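You operate a simulated robot arm through the tools that you are given. There is no shell and no other tool. Be economical: measure what you need, move in short steps, check, and stop when the job is done.

You are at the controls of a simulated robot arm. One attempt, no reset.

## Task
Fetch the stirring stick and stand it on top of the brown brush stand foot.
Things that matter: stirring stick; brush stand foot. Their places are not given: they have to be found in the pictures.

Only the result counts: the job must be done as asked and must still hold three seconds after the hand-in. Knocking over, shifting, dropping, spilling or breaking anything else fails it.

## Robot
A 7-joint arm with a two-finger parallel gripper, fixed in place. Base frame: the origin is at the foot of the arm, x ahead of it, y to its left, z up. Readings come in mm, rad, newtons and seconds.
Its first joint turns from -1.152 to 1.152 rad. Payload 2.4 kg.
Tool frame: the origin (TCP) lies between the finger pads and is the grasp point; the fingertips stand 30 mm ahead of it; z points along the fingers, y is the line along which they close. Largest opening 94 mm; finger width 28, thickness 10; the body of the gripper, 50 by 96 mm, starts 55 mm behind the TCP.
Orientation is that of the tool frame in the base frame, as a unit quaternion [x, y, z, w]. With the fingers straight down and closing along the base's y, the tool's x points along the base's -x, its y along +y and its z along -z.

## Interface
- The arm moves only by the tool nudge_tool. Its argument "moves" is a list of rows, each a list of 4 numbers: the shift along the tool's x, y, z in mm, then the turn about the tool's z in rad. In form: [[dx, dy, dz, twist], ...]. A call has 1 to 10 rows; each row shifts and turns the commanded pose from where the row before left it, along the tool's axes as they then stand. "claw" is the closure, from 0 (fully open) to 1 (shut), set as the call begins (left out, the last holds). Each row takes 0.2 s and may step no farther than 50 mm and 0.15 rad from the row before; otherwise, or with a gripper value out of range, the whole call is refused. A pose out of reach is approached as far as the arm can. The call stops where the force on the tool passes 40 N (or 10 N more than at its start, if that is more) or the arm is blocked; 0.2 s more then pass. The fingers move at their own pace (about 153 mm/s each) and stop on an object; they squeeze with about 25 N. The grip force told is the motor's: it shows also when the fingers shut on nothing. Time passes only in rows, and 0.2 s behind the last, so rows that do not move let the fingers close. The reply holds the time, the measured pose of the TCP, the force on the tool along the base axes, the opening and the grip force, in the units named above and with some noise.
- Cameras (640 x 400 px; columns grow to the right, rows downward): "scene" is fixed at [18.1, 458.7, 1452.3]; the picture's right is [-0.88, -0.47, 0.00], its down [-0.27, 0.50, -0.82] and it looks along [0.39, -0.73, -0.57] (base axes); focal length 340 px, centre (320, 200). "wrist" rides on the gripper at [-37, 0, -58] in the tool frame; the picture's right is [0.00, -1.00, 0.00], its down [0.97, 0.00, -0.24] and it looks along [0.24, 0.00, 0.97] (tool axes); focal length 218 px, centre (320, 200).
- camera(camera): a new picture of that camera. No time passes.
- point_at(camera, pixels): for up to 12 pixels [column, row] of the newest picture of that camera ("zoom" is the newest enlarged one), the place [x, y, z] in the base frame of the surface seen there, good to about 3 mm, but the place of the scene camera against the robot may be out by one fixed shift of up to 12 mm in any direction. No time passes.
- zoom(camera, box): a new picture of the part [left, top, right, bottom] of that camera's present view, enlarged. No time passes.
- sign_off(): hands the job in; it is judged then, once.

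Work in short steps. Measure before you move; look again where a grasp or a placing could have gone wrong, and mend it. You have 60 turns and 26 pictures in all, those below and enlarged ones among them. Open the gripper and draw the arm clear of the work before you hand the job in, unless the task says otherwise; then end with one line.

The tools are called after "Call:" as a command line: name --pt "numbers of a row" for each row, then --argument value for the rest, lists and objects as JSON in quotes. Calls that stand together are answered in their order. nudge_tool: Moves the arm, as the interface text tells. Its arguments: {"type":"object","properties":{"moves":{"type":"array","items":{"type":"array","items":{"type":"number"}}},"claw":{"type":"number"}},"required":["moves"]} The other tools are called the same way: camera (camera) takes a picture; point_at (camera, pixels) gives the place of the surface under pixels of a picture; zoom (camera, box) takes an enlarged picture of a part of a camera's view; sign_off () hands the job in.

At the start:

```text
time_s: 0.0
tool_pos: [463.7, -52.8, 1054.4]
tool_rot: [0.0, 1.0, 0.0, 0.0]
contact_force: [-1.0, 0.3, -0.1]
opening: 94.1
finger_force: 0.0
```

scene: 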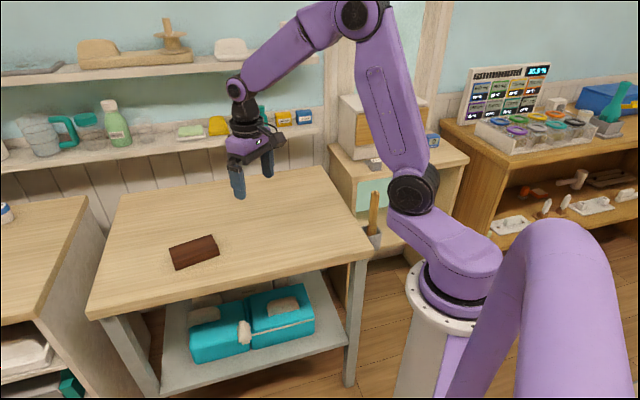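
wrist: 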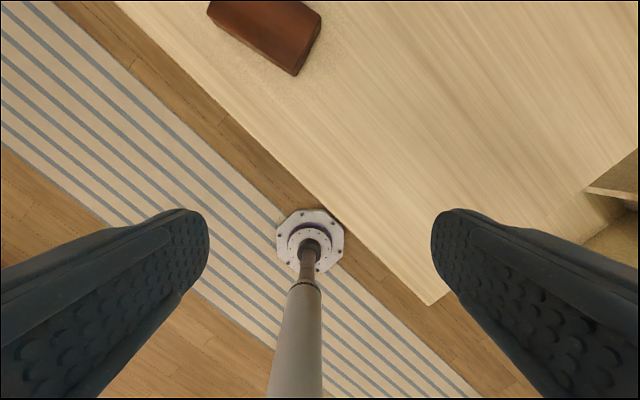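

The brown block sits near scene (195,252), and a stick-like thing shows at about (375,215). I zoom in on both.

Call:
zoom --camera "scene" --box '[330, 150, 430, 270]'

Call:
zoom --camera "scene" --box '[130, 200, 260, 290]'

```text
3.33 times, centred on (380, 210) of scene
```

zoom: 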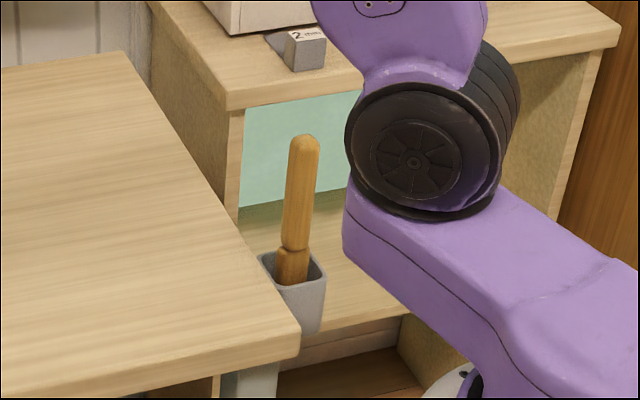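

```text
4.44 times, centred on (195, 245) of scene
```

zoom: 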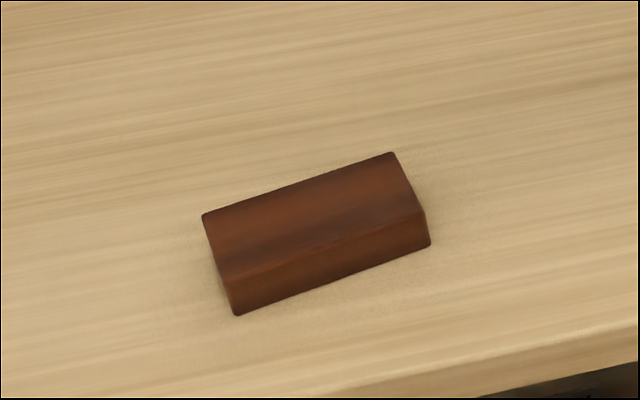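

The stick stands in a cup near the table's right edge. I measure the stick, cup and block.

Call:
point_at --camera "scene" --pixels '[[375, 192.5], [374.5, 200], [373.5, 210], [372.5, 219], [371.5, 229], [362, 227], [369, 236], [380.5, 233], [340, 235], [300, 200]]'

Call:
point_at --camera "zoom" --pixels '[[206, 215], [390, 155], [420, 212], [232, 278], [312, 215], [238, 313], [428, 243], [330, 330], [300, 140]]'

```text
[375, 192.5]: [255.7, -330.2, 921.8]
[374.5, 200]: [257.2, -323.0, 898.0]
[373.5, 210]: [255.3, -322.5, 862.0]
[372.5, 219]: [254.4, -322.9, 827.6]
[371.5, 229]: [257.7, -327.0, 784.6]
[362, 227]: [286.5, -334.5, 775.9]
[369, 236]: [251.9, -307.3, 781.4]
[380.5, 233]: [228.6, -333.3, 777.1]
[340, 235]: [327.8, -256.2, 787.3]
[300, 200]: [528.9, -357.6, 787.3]
```

```text
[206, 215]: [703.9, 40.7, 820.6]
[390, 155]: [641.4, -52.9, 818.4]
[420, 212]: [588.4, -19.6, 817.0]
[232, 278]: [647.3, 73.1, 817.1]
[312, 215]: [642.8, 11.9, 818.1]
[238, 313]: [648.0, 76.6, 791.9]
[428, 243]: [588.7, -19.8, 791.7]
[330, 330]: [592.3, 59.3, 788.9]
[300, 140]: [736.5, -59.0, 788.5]
```

I cross-check against the wrist camera, whose place is tied to the arm, to find the scene shift.

Call:
point_at --camera "wrist" --pixels '[[270, 15], [295, 68], [317, 18], [240, 30], [292, 75], [320, 12], [400, 150], [430, 303], [300, 220], [310, 260]]'

Call:
point_at --camera "scene" --pixels '[[89, 308], [366, 250], [372, 258], [372, 242], [440, 230], [405, 255]]'

```text
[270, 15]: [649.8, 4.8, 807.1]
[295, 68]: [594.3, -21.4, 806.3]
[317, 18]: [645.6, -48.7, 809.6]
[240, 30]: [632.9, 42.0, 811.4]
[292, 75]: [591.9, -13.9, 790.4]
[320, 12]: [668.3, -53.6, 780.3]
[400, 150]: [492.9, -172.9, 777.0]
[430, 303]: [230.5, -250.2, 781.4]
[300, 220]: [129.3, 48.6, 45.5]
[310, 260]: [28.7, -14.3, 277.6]
```

```text
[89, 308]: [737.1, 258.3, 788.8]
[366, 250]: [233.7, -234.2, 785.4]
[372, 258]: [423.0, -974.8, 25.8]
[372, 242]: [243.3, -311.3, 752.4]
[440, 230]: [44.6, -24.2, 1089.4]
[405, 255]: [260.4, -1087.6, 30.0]
```

The wrist view puts the table at z≈778 and the block top at ≈808, so the scene reads about (-5, 0, +10) off. The stick is near (262,-334) with its top at z≈912. I check the cabinet and box behind it before going over.

Call:
point_at --camera "scene" --pixels '[[341, 98], [365, 160], [374, 163], [345, 180], [375, 187], [350, 100], [376, 243], [385, 240], [372, 180], [450, 158]]'

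Call:
nudge_tool --pt "25 -35 0 0" --pt "25 -35 0 0" --pt "25 -35 0 0" --pt "25 -35 0 0" --claw 0

```text
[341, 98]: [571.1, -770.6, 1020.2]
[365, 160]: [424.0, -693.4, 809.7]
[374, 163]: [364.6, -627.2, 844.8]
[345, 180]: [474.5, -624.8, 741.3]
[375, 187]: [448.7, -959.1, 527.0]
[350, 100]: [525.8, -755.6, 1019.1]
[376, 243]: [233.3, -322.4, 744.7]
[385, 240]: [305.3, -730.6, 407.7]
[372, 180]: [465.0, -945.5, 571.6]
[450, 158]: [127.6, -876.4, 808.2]
```

```text
time_s: 1.0
tool_pos: [363.5, -194.7, 1055.5]
tool_rot: [-0.001, 1.0, -0.001, 0.0]
contact_force: [-0.7, 0.0, -0.6]
opening: 93.8
finger_force: 0.0
```

The cabinet is well behind, at y below -600, so the way is clear. I go on to just above the stick and look with the wrist camera.

Call:
nudge_tool --pt "25 -35 0 0" --pt "25 -35 0 0" --pt "25 -35 0 0" --pt "25 -34 0 0"

Call:
camera --camera "wrist"

```text
time_s: 2.0
tool_pos: [263.7, -333.5, 1054.8]
tool_rot: [0.001, 1.0, -0.001, 0.0]
contact_force: [-0.7, -0.7, 1.1]
opening: 94.0
finger_force: 0.0
```

```text
21 pictures are left
```

wrist: 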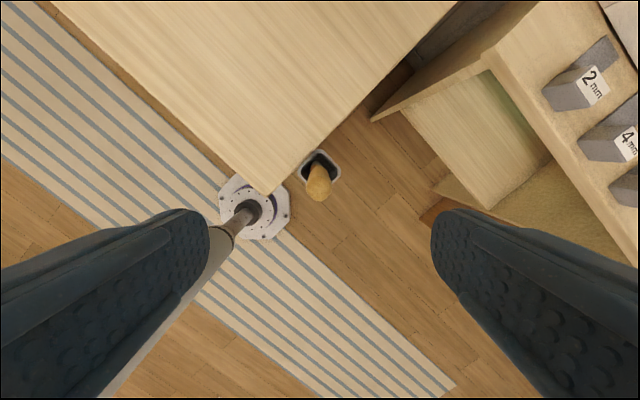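

The stick's top shows at about (318,188) and the cup around (320,167). I zoom in and measure.

Call:
zoom --camera "wrist" --box '[280, 140, 360, 215]'

Call:
point_at --camera "wrist" --pixels '[[318, 190], [318, 180], [318, 198], [311, 188], [326, 188], [318, 170], [301, 175], [340, 175], [333, 152], [305, 160], [268, 193]]'

```text
5.33 times, centred on (320, 178) of wrist
```

zoom: 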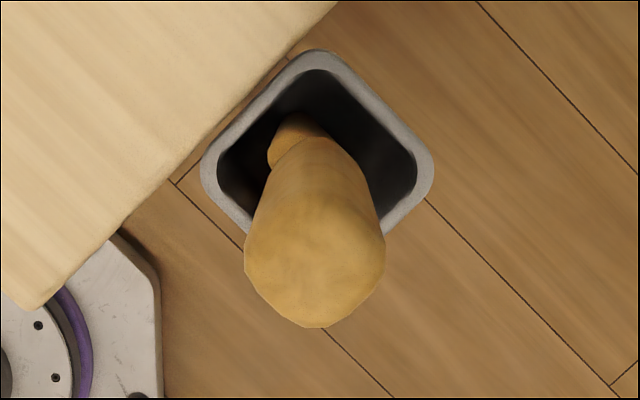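

```text
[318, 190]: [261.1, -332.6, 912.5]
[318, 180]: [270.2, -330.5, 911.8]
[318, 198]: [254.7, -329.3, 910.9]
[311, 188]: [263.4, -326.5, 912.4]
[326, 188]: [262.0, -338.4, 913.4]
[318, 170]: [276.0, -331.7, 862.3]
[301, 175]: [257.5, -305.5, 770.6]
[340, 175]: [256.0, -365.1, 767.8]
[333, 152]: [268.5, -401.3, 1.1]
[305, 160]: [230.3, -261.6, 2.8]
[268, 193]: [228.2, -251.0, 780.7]
```

The top is centred near (262,-332,912) with radius ≈12, and the stick leans about 2-3° with its lower end toward (-x,+y). I turn the closing line into that lean so the pads straighten it, and go down partway.

Call:
nudge_tool --pt "2.5 3 0 0" --pt "0 0 0 -0.13" --pt "0 0 0 -0.13" --pt "0 0 0 -0.13" --pt "0 0 0 -0.13" --pt "0 0 40 0" --pt "0 0 40 0" --pt "0 0 0 0"

Call:
zoom --camera "wrist" --box '[240, 100, 400, 200]'

Call:
zoom --camera "scene" --box '[320, 150, 420, 250]'

```text
time_s: 3.8
tool_pos: [260.4, -326.7, 973.2]
tool_rot: [-0.257, 0.967, -0.001, 0.0]
contact_force: [0.1, 0.5, -0.5]
opening: 93.8
finger_force: 0.1
```

```text
4.00 times, centred on (320, 150) of wrist
```

zoom: 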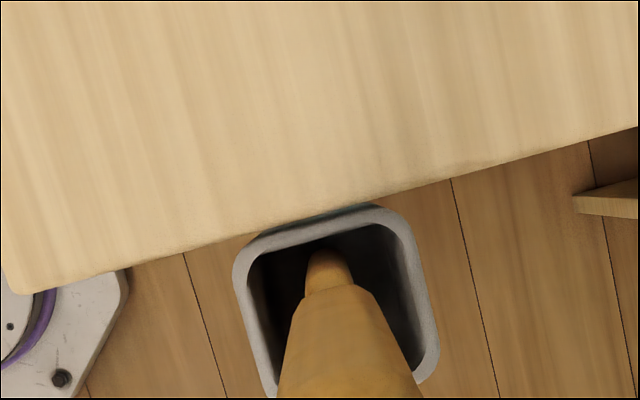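

```text
4.00 times, centred on (370, 200) of scene
```

zoom: 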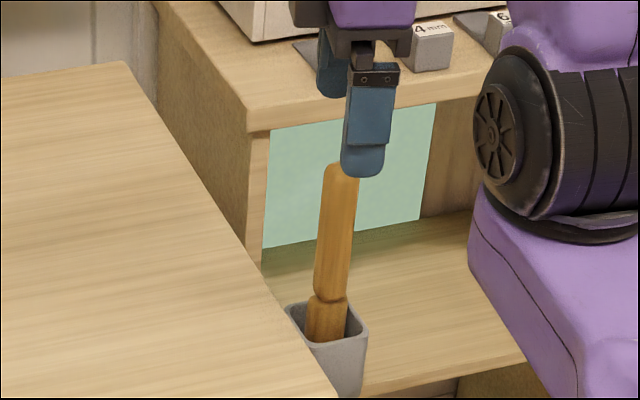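

The TCP reads (260.4,-326.7). I take one full wrist picture to centre on the stick.

Call:
camera --camera "wrist"

```text
17 pictures are left
```

wrist: 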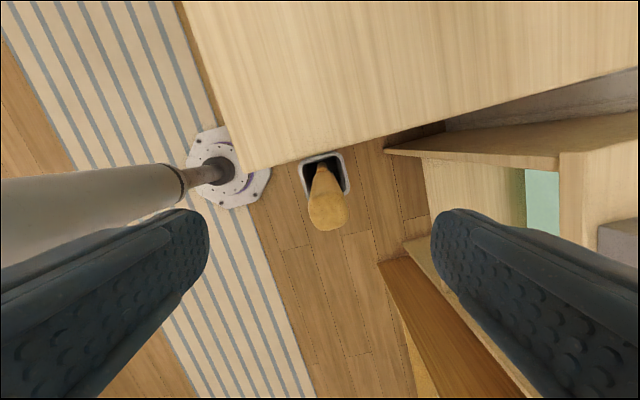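

Call:
point_at --camera "wrist" --pixels '[[329, 212], [329, 222], [312, 212], [346, 212], [329, 200], [315, 195], [340, 195], [327, 185], [322, 172], [301, 173], [348, 165]]'

```text
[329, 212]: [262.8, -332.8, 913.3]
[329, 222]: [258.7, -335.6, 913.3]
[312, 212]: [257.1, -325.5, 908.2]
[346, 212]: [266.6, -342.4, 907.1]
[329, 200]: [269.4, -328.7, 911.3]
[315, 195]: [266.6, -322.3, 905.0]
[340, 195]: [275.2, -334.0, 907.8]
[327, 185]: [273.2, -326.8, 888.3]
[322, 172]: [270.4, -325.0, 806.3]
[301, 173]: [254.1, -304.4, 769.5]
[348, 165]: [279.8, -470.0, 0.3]
```

The top centre is at (262.5,-332). I correct by about 4.5 mm along tool y, descend to z≈870, then close.

Call:
nudge_tool --pt "0.7 -4.5 0 0" --pt "0 0 35 0" --pt "0 0 35 0" --pt "0 0 33 0" --pt "0 0 0 0"

Call:
nudge_tool --pt "0 0 0 0" --pt "0 0 0 0" --pt "0 0 0 0" --claw 1

Call:
zoom --camera "scene" --box '[320, 150, 420, 250]'

```text
time_s: 5.0
tool_pos: [262.7, -330.9, 870.1]
tool_rot: [-0.257, 0.966, 0.001, 0.0]
contact_force: [1.8, -0.7, 0.0]
opening: 94.1
finger_force: 0.1
```

```text
time_s: 5.8
tool_pos: [262.7, -330.6, 870.2]
tool_rot: [-0.258, 0.966, 0.0, 0.0]
contact_force: [0.2, 0.6, -0.4]
opening: 27.7
finger_force: 25.0
```

```text
4.00 times, centred on (370, 200) of scene
```

zoom: 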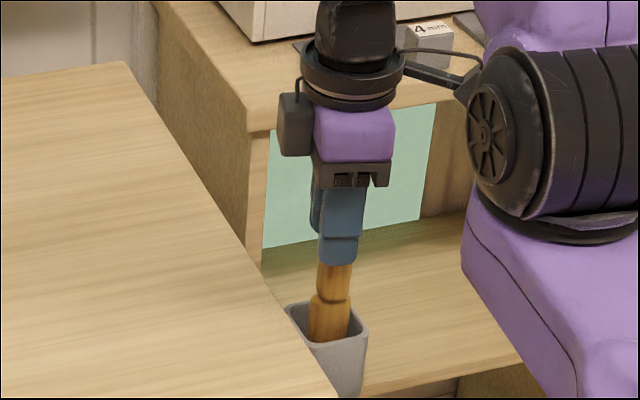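

Held at 27.7 mm with 25 N and low contact force. I lift straight up.

Call:
nudge_tool --pt "0 0 -15 0" --pt "0 0 -20 0" --pt "0 0 -25 0" --pt "0 0 -25 0" --pt "0 0 -25 0" --pt "0 0 -30 0" --pt "0 0 -30 0" --pt "0 0 -25 0" --pt "0 0 0 0"

Call:
zoom --camera "scene" --box '[310, 90, 430, 250]'

```text
time_s: 7.8
tool_pos: [261.9, -332.8, 1065.9]
tool_rot: [-0.257, 0.966, 0.0, 0.0]
contact_force: [0.0, 0.5, -1.2]
opening: 27.1
finger_force: 25.0
```

```text
2.50 times, centred on (370, 170) of scene
```

zoom: 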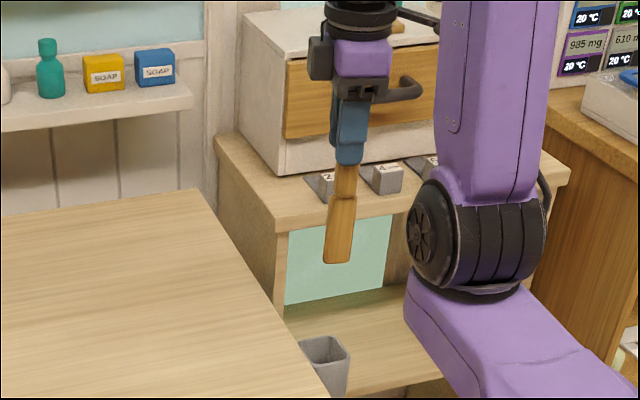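

The stick is out, with a paddle-like end. I measure its lower end in zoom at (325-350, 262).

Call:
point_at --camera "zoom" --pixels '[[326, 258], [338, 260], [348, 258], [338, 263], [330, 200], [342, 200], [354, 200], [340, 230], [347, 180], [328, 230], [351, 230]]'

Call:
zoom --camera "scene" --box '[372, 120, 412, 205]'

```text
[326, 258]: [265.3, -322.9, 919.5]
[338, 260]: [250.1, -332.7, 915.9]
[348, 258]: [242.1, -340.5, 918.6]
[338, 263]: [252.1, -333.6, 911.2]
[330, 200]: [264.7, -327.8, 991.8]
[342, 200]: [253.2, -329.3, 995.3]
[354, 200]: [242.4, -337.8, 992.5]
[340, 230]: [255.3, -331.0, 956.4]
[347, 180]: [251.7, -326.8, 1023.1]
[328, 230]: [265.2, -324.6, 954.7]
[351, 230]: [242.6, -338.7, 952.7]
```

```text
4.71 times, centred on (392, 162) of scene
```

zoom: 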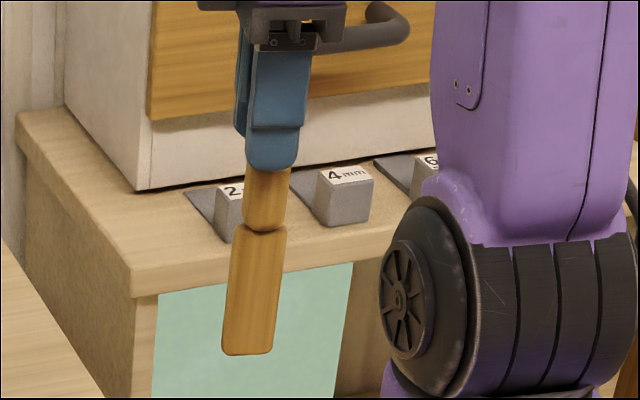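

The blade is about 29 mm wide, its wide side along tool x, and the bottom sits ≈165 mm below the TCP. I look with the wrist camera for its thickness and tilt.

Call:
zoom --camera "wrist" --box '[240, 100, 400, 250]'

```text
2.67 times, centred on (320, 175) of wrist
```

zoom: 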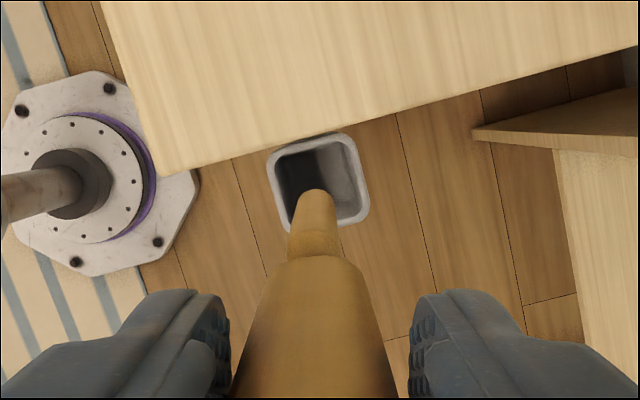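

The stick hangs plumb within about 0.5° along the closing line, and the blade is roughly 15 x 29 mm. I carry it toward the block at (640,8) with the stick bottom at z≈901.

Call:
nudge_tool --pt "-20 4 0 0" --pt "-28 6.2 0 0" --pt "-28 6.2 0 0" --pt "-28 6.2 0 0" --pt "-28 6.2 0 0" --pt "-28 6.2 0 0" --pt "-28 6.2 0 0" --pt "-28 6.2 0 0" --pt "-20 4 0 0" --pt "-10 2 0 0"

Call:
nudge_tool --pt "-20 4 0 0" --pt "-28 6.2 0 0" --pt "-28 6.2 0 0" --pt "-28 6.2 0 0" --pt "-28 6.2 0 0" --pt "-28 6.2 0 0" --pt "-28 6.2 0 0" --pt "-20 4 0 0" --pt "-10 2 0 0" --pt "0 0 0 0"

```text
time_s: 10.0
tool_pos: [449.1, -162.8, 1067.1]
tool_rot: [-0.256, 0.967, 0.0, 0.0]
contact_force: [0.1, 0.6, -0.9]
opening: 27.0
finger_force: 24.2
```

```text
time_s: 12.2
tool_pos: [613.5, -14.8, 1065.2]
tool_rot: [-0.258, 0.966, 0.0, 0.0]
contact_force: [-0.8, 0.1, -1.2]
opening: 27.5
finger_force: 25.1
```

Now at (613,-15). I move to about (642,8), lower 60 mm, and look.

Call:
nudge_tool --pt "-18 2.8 0 0" --pt "-18 2.8 0 0" --pt "0 0 20 0" --pt "0 0 20 0" --pt "0 0 20 0" --pt "0 0 0 0"

Call:
camera --camera "wrist"

Call:
zoom --camera "scene" --box '[150, 160, 250, 280]'

```text
time_s: 13.6
tool_pos: [643.2, 7.9, 1005.5]
tool_rot: [-0.258, 0.966, 0.0, 0.0]
contact_force: [-0.5, 0.8, -0.5]
opening: 27.3
finger_force: 25.4
```

```text
12 pictures are left
```

wrist: 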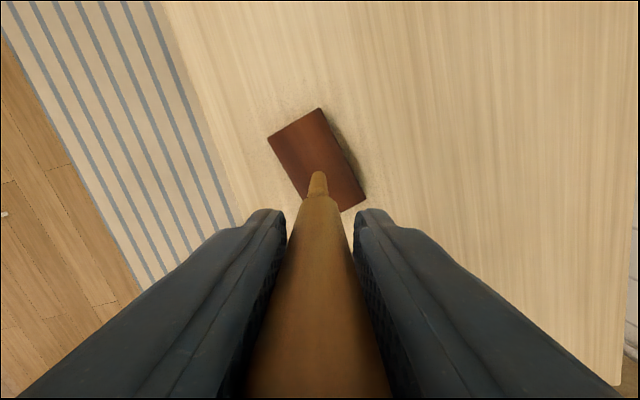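

```text
3.33 times, centred on (200, 220) of scene
```

zoom: 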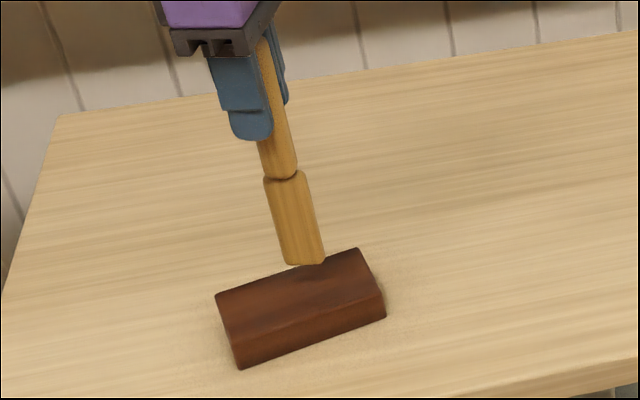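

The stick is above the block. I measure the block corners at wrist (268,137), (319,108), (366,198) and the stick tip at (317,175).

Call:
point_at --camera "wrist" --pixels '[[270, 138], [318, 110], [363, 199], [345, 210], [317, 150], [300, 180], [338, 190], [318, 173], [317, 177]]'

Call:
point_at --camera "zoom" --pixels '[[286, 262], [304, 262], [322, 260], [300, 285], [218, 296], [356, 251], [381, 293], [238, 342]]'

```text
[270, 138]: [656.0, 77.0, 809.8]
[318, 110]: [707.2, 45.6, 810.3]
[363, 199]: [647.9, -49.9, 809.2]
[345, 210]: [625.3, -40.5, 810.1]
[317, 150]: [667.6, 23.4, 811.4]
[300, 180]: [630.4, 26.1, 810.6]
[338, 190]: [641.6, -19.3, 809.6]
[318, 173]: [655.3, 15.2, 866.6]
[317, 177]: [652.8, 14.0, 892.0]
```

```text
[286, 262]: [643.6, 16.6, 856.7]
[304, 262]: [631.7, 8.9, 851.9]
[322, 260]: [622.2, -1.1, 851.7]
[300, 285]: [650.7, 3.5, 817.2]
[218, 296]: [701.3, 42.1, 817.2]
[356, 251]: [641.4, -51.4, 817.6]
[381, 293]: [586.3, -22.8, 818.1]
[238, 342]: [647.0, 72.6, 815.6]
```

The block top is at z≈810, its centre at (650,12), and the gap under the stick is ≈30 mm. I shift 5 mm toward the centre and lower 24 mm slowly.

Call:
nudge_tool --pt "-6 0 0 0" --pt "0 0 8 0" --pt "0 0 8 0" --pt "0 0 5 0" --pt "0 0 3 0" --pt "0 0 0 0"

Call:
zoom --camera "scene" --box '[180, 200, 260, 270]'

```text
time_s: 15.0
tool_pos: [649.4, 9.5, 981.5]
tool_rot: [-0.257, 0.966, 0.0, -0.001]
contact_force: [-0.6, 0.5, -1.0]
opening: 27.4
finger_force: 24.7
```

```text
5.71 times, centred on (220, 235) of scene
```

zoom: 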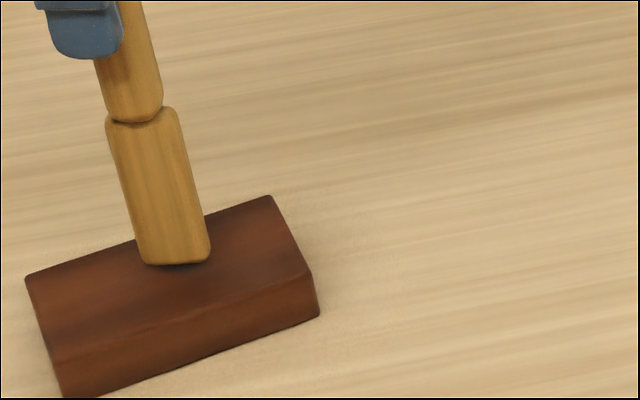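

The gap is now a few mm. I lower in 1.5 mm steps while watching the force.

Call:
nudge_tool --pt "0 0 1.5 0" --pt "0 0 1.5 0" --pt "0 0 0 0"

Call:
nudge_tool --pt "0 0 1.2 0" --pt "0 0 0 0"

Call:
nudge_tool --pt "0 0 1.2 0" --pt "0 0 0 0"

```text
time_s: 15.8
tool_pos: [648.3, 10.3, 978.2]
tool_rot: [-0.258, 0.966, 0.0, -0.001]
contact_force: [0.2, 0.1, -1.0]
opening: 27.5
finger_force: 24.9
```

```text
time_s: 16.4
tool_pos: [649.0, 10.2, 977.4]
tool_rot: [-0.257, 0.966, -0.001, 0.0]
contact_force: [0.3, 0.1, -1.0]
opening: 27.2
finger_force: 25.1
```

```text
time_s: 17.0
tool_pos: [648.3, 11.3, 975.7]
tool_rot: [-0.256, 0.967, 0.0, 0.0]
contact_force: [0.2, 0.5, -0.2]
opening: 27.3
finger_force: 24.5
```

No contact yet at z≈976, so I continue in small steps.

Call:
nudge_tool --pt "0 0 1 0" --pt "0 0 0 0"

Call:
nudge_tool --pt "0 0 1 0" --pt "0 0 0 0"

Call:
zoom --camera "scene" --box '[190, 220, 230, 260]'

```text
time_s: 17.6
tool_pos: [648.0, 10.3, 974.3]
tool_rot: [-0.257, 0.966, -0.001, 0.0]
contact_force: [-0.5, 0.3, 1.3]
opening: 27.6
finger_force: 25.2
```

```text
time_s: 18.2
tool_pos: [647.9, 10.9, 975.0]
tool_rot: [-0.257, 0.966, -0.001, 0.001]
contact_force: [-2.8, -0.4, 13.1]
opening: 27.4
finger_force: 24.7
```

```text
10.00 times, centred on (210, 240) of scene
```

zoom: 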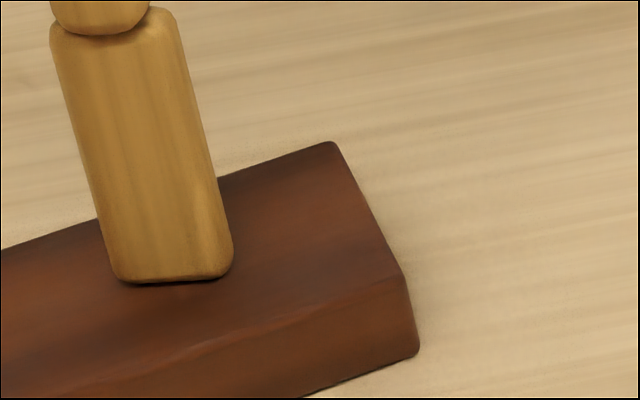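

Contact at 13 N. I ease off 0.8 mm, then open only slightly (to about 35 mm) so the fingers still guard the stick.

Call:
nudge_tool --pt "0 0 -0.8 0" --pt "0 0 0 0"

Call:
nudge_tool --pt "0 0 0 0" --pt "0 0 0 0" --pt "0 0 0 0" --claw 0.63

Call:
zoom --camera "scene" --box '[160, 165, 240, 265]'

Call:
camera --camera "wrist"

```text
time_s: 18.8
tool_pos: [648.8, 11.0, 974.9]
tool_rot: [-0.258, 0.966, 0.0, 0.0]
contact_force: [0.9, -0.1, 8.5]
opening: 27.3
finger_force: 24.8
```

```text
time_s: 19.6
tool_pos: [649.1, 10.5, 975.4]
tool_rot: [-0.257, 0.966, -0.001, 0.0]
contact_force: [0.2, -1.3, 0.3]
opening: 34.9
finger_force: 0.1
```

```text
4.00 times, centred on (200, 215) of scene
```

zoom: 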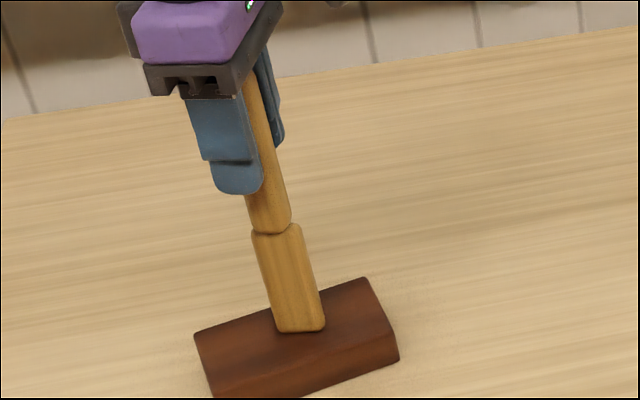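

```text
7 pictures are left
```

wrist: 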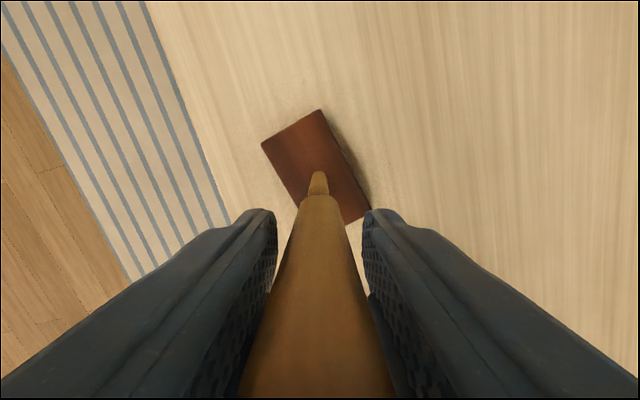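

The stick stands between both pads with gaps visible and no force. I open fully and wait.

Call:
nudge_tool --pt "0 0 0 0" --pt "0 0 0 0" --pt "0 0 0 0" --pt "0 0 0 0" --claw 0

Call:
camera --camera "wrist"

```text
time_s: 20.6
tool_pos: [647.8, 9.6, 975.2]
tool_rot: [-0.257, 0.966, 0.0, 0.0]
contact_force: [-0.6, 0.2, 0.5]
opening: 93.8
finger_force: 0.0
```

```text
6 pictures are left
```

wrist: 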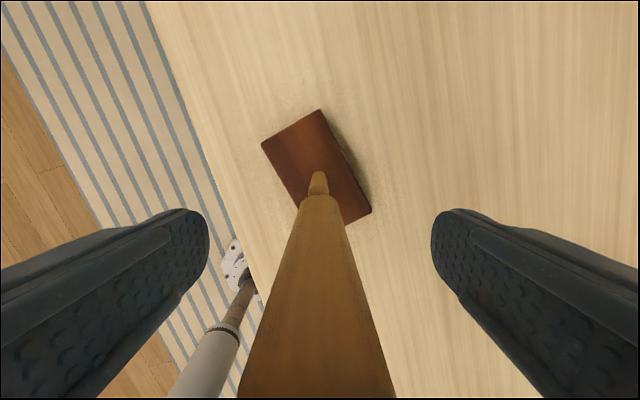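

It stands freely. I raise straight up, clear of the stick's top (≈1018), then draw back.

Call:
nudge_tool --pt "0 0 -10 0" --pt "0 0 -20 0" --pt "0 0 -25 0" --pt "0 0 -25 0" --pt "0 0 -25 0" --pt "0 0 -20 0" --pt "0 0 0 0"

Call:
nudge_tool --pt "30 0 0 0" --pt "40 0 0 0" --pt "40 0 0 0" --pt "40 0 0 0" --pt "30 0 0 0" --pt "0 0 0 0"

Call:
camera --camera "scene"

```text
time_s: 22.2
tool_pos: [649.2, 10.3, 1100.6]
tool_rot: [-0.257, 0.966, 0.0, -0.001]
contact_force: [-0.6, 0.2, -0.8]
opening: 93.9
finger_force: 0.1
```

```text
time_s: 23.6
tool_pos: [491.0, -79.3, 1101.3]
tool_rot: [-0.257, 0.966, 0.0, 0.0]
contact_force: [-0.8, -0.9, -0.4]
opening: 94.2
finger_force: 0.1
```

```text
5 pictures are left
```

scene: 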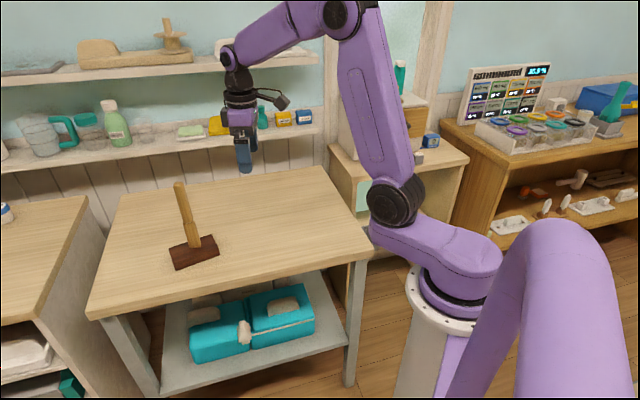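

The stick stands upright on the brown block (scene 187,215), and the arm is clear with the gripper open. I hand in.

Call:
sign_off

```text
The job is handed in.
```

The stirring stick is standing upright on top of the brown brush stand foot; the gripper is open, the arm is clear of it, and the job is handed in.
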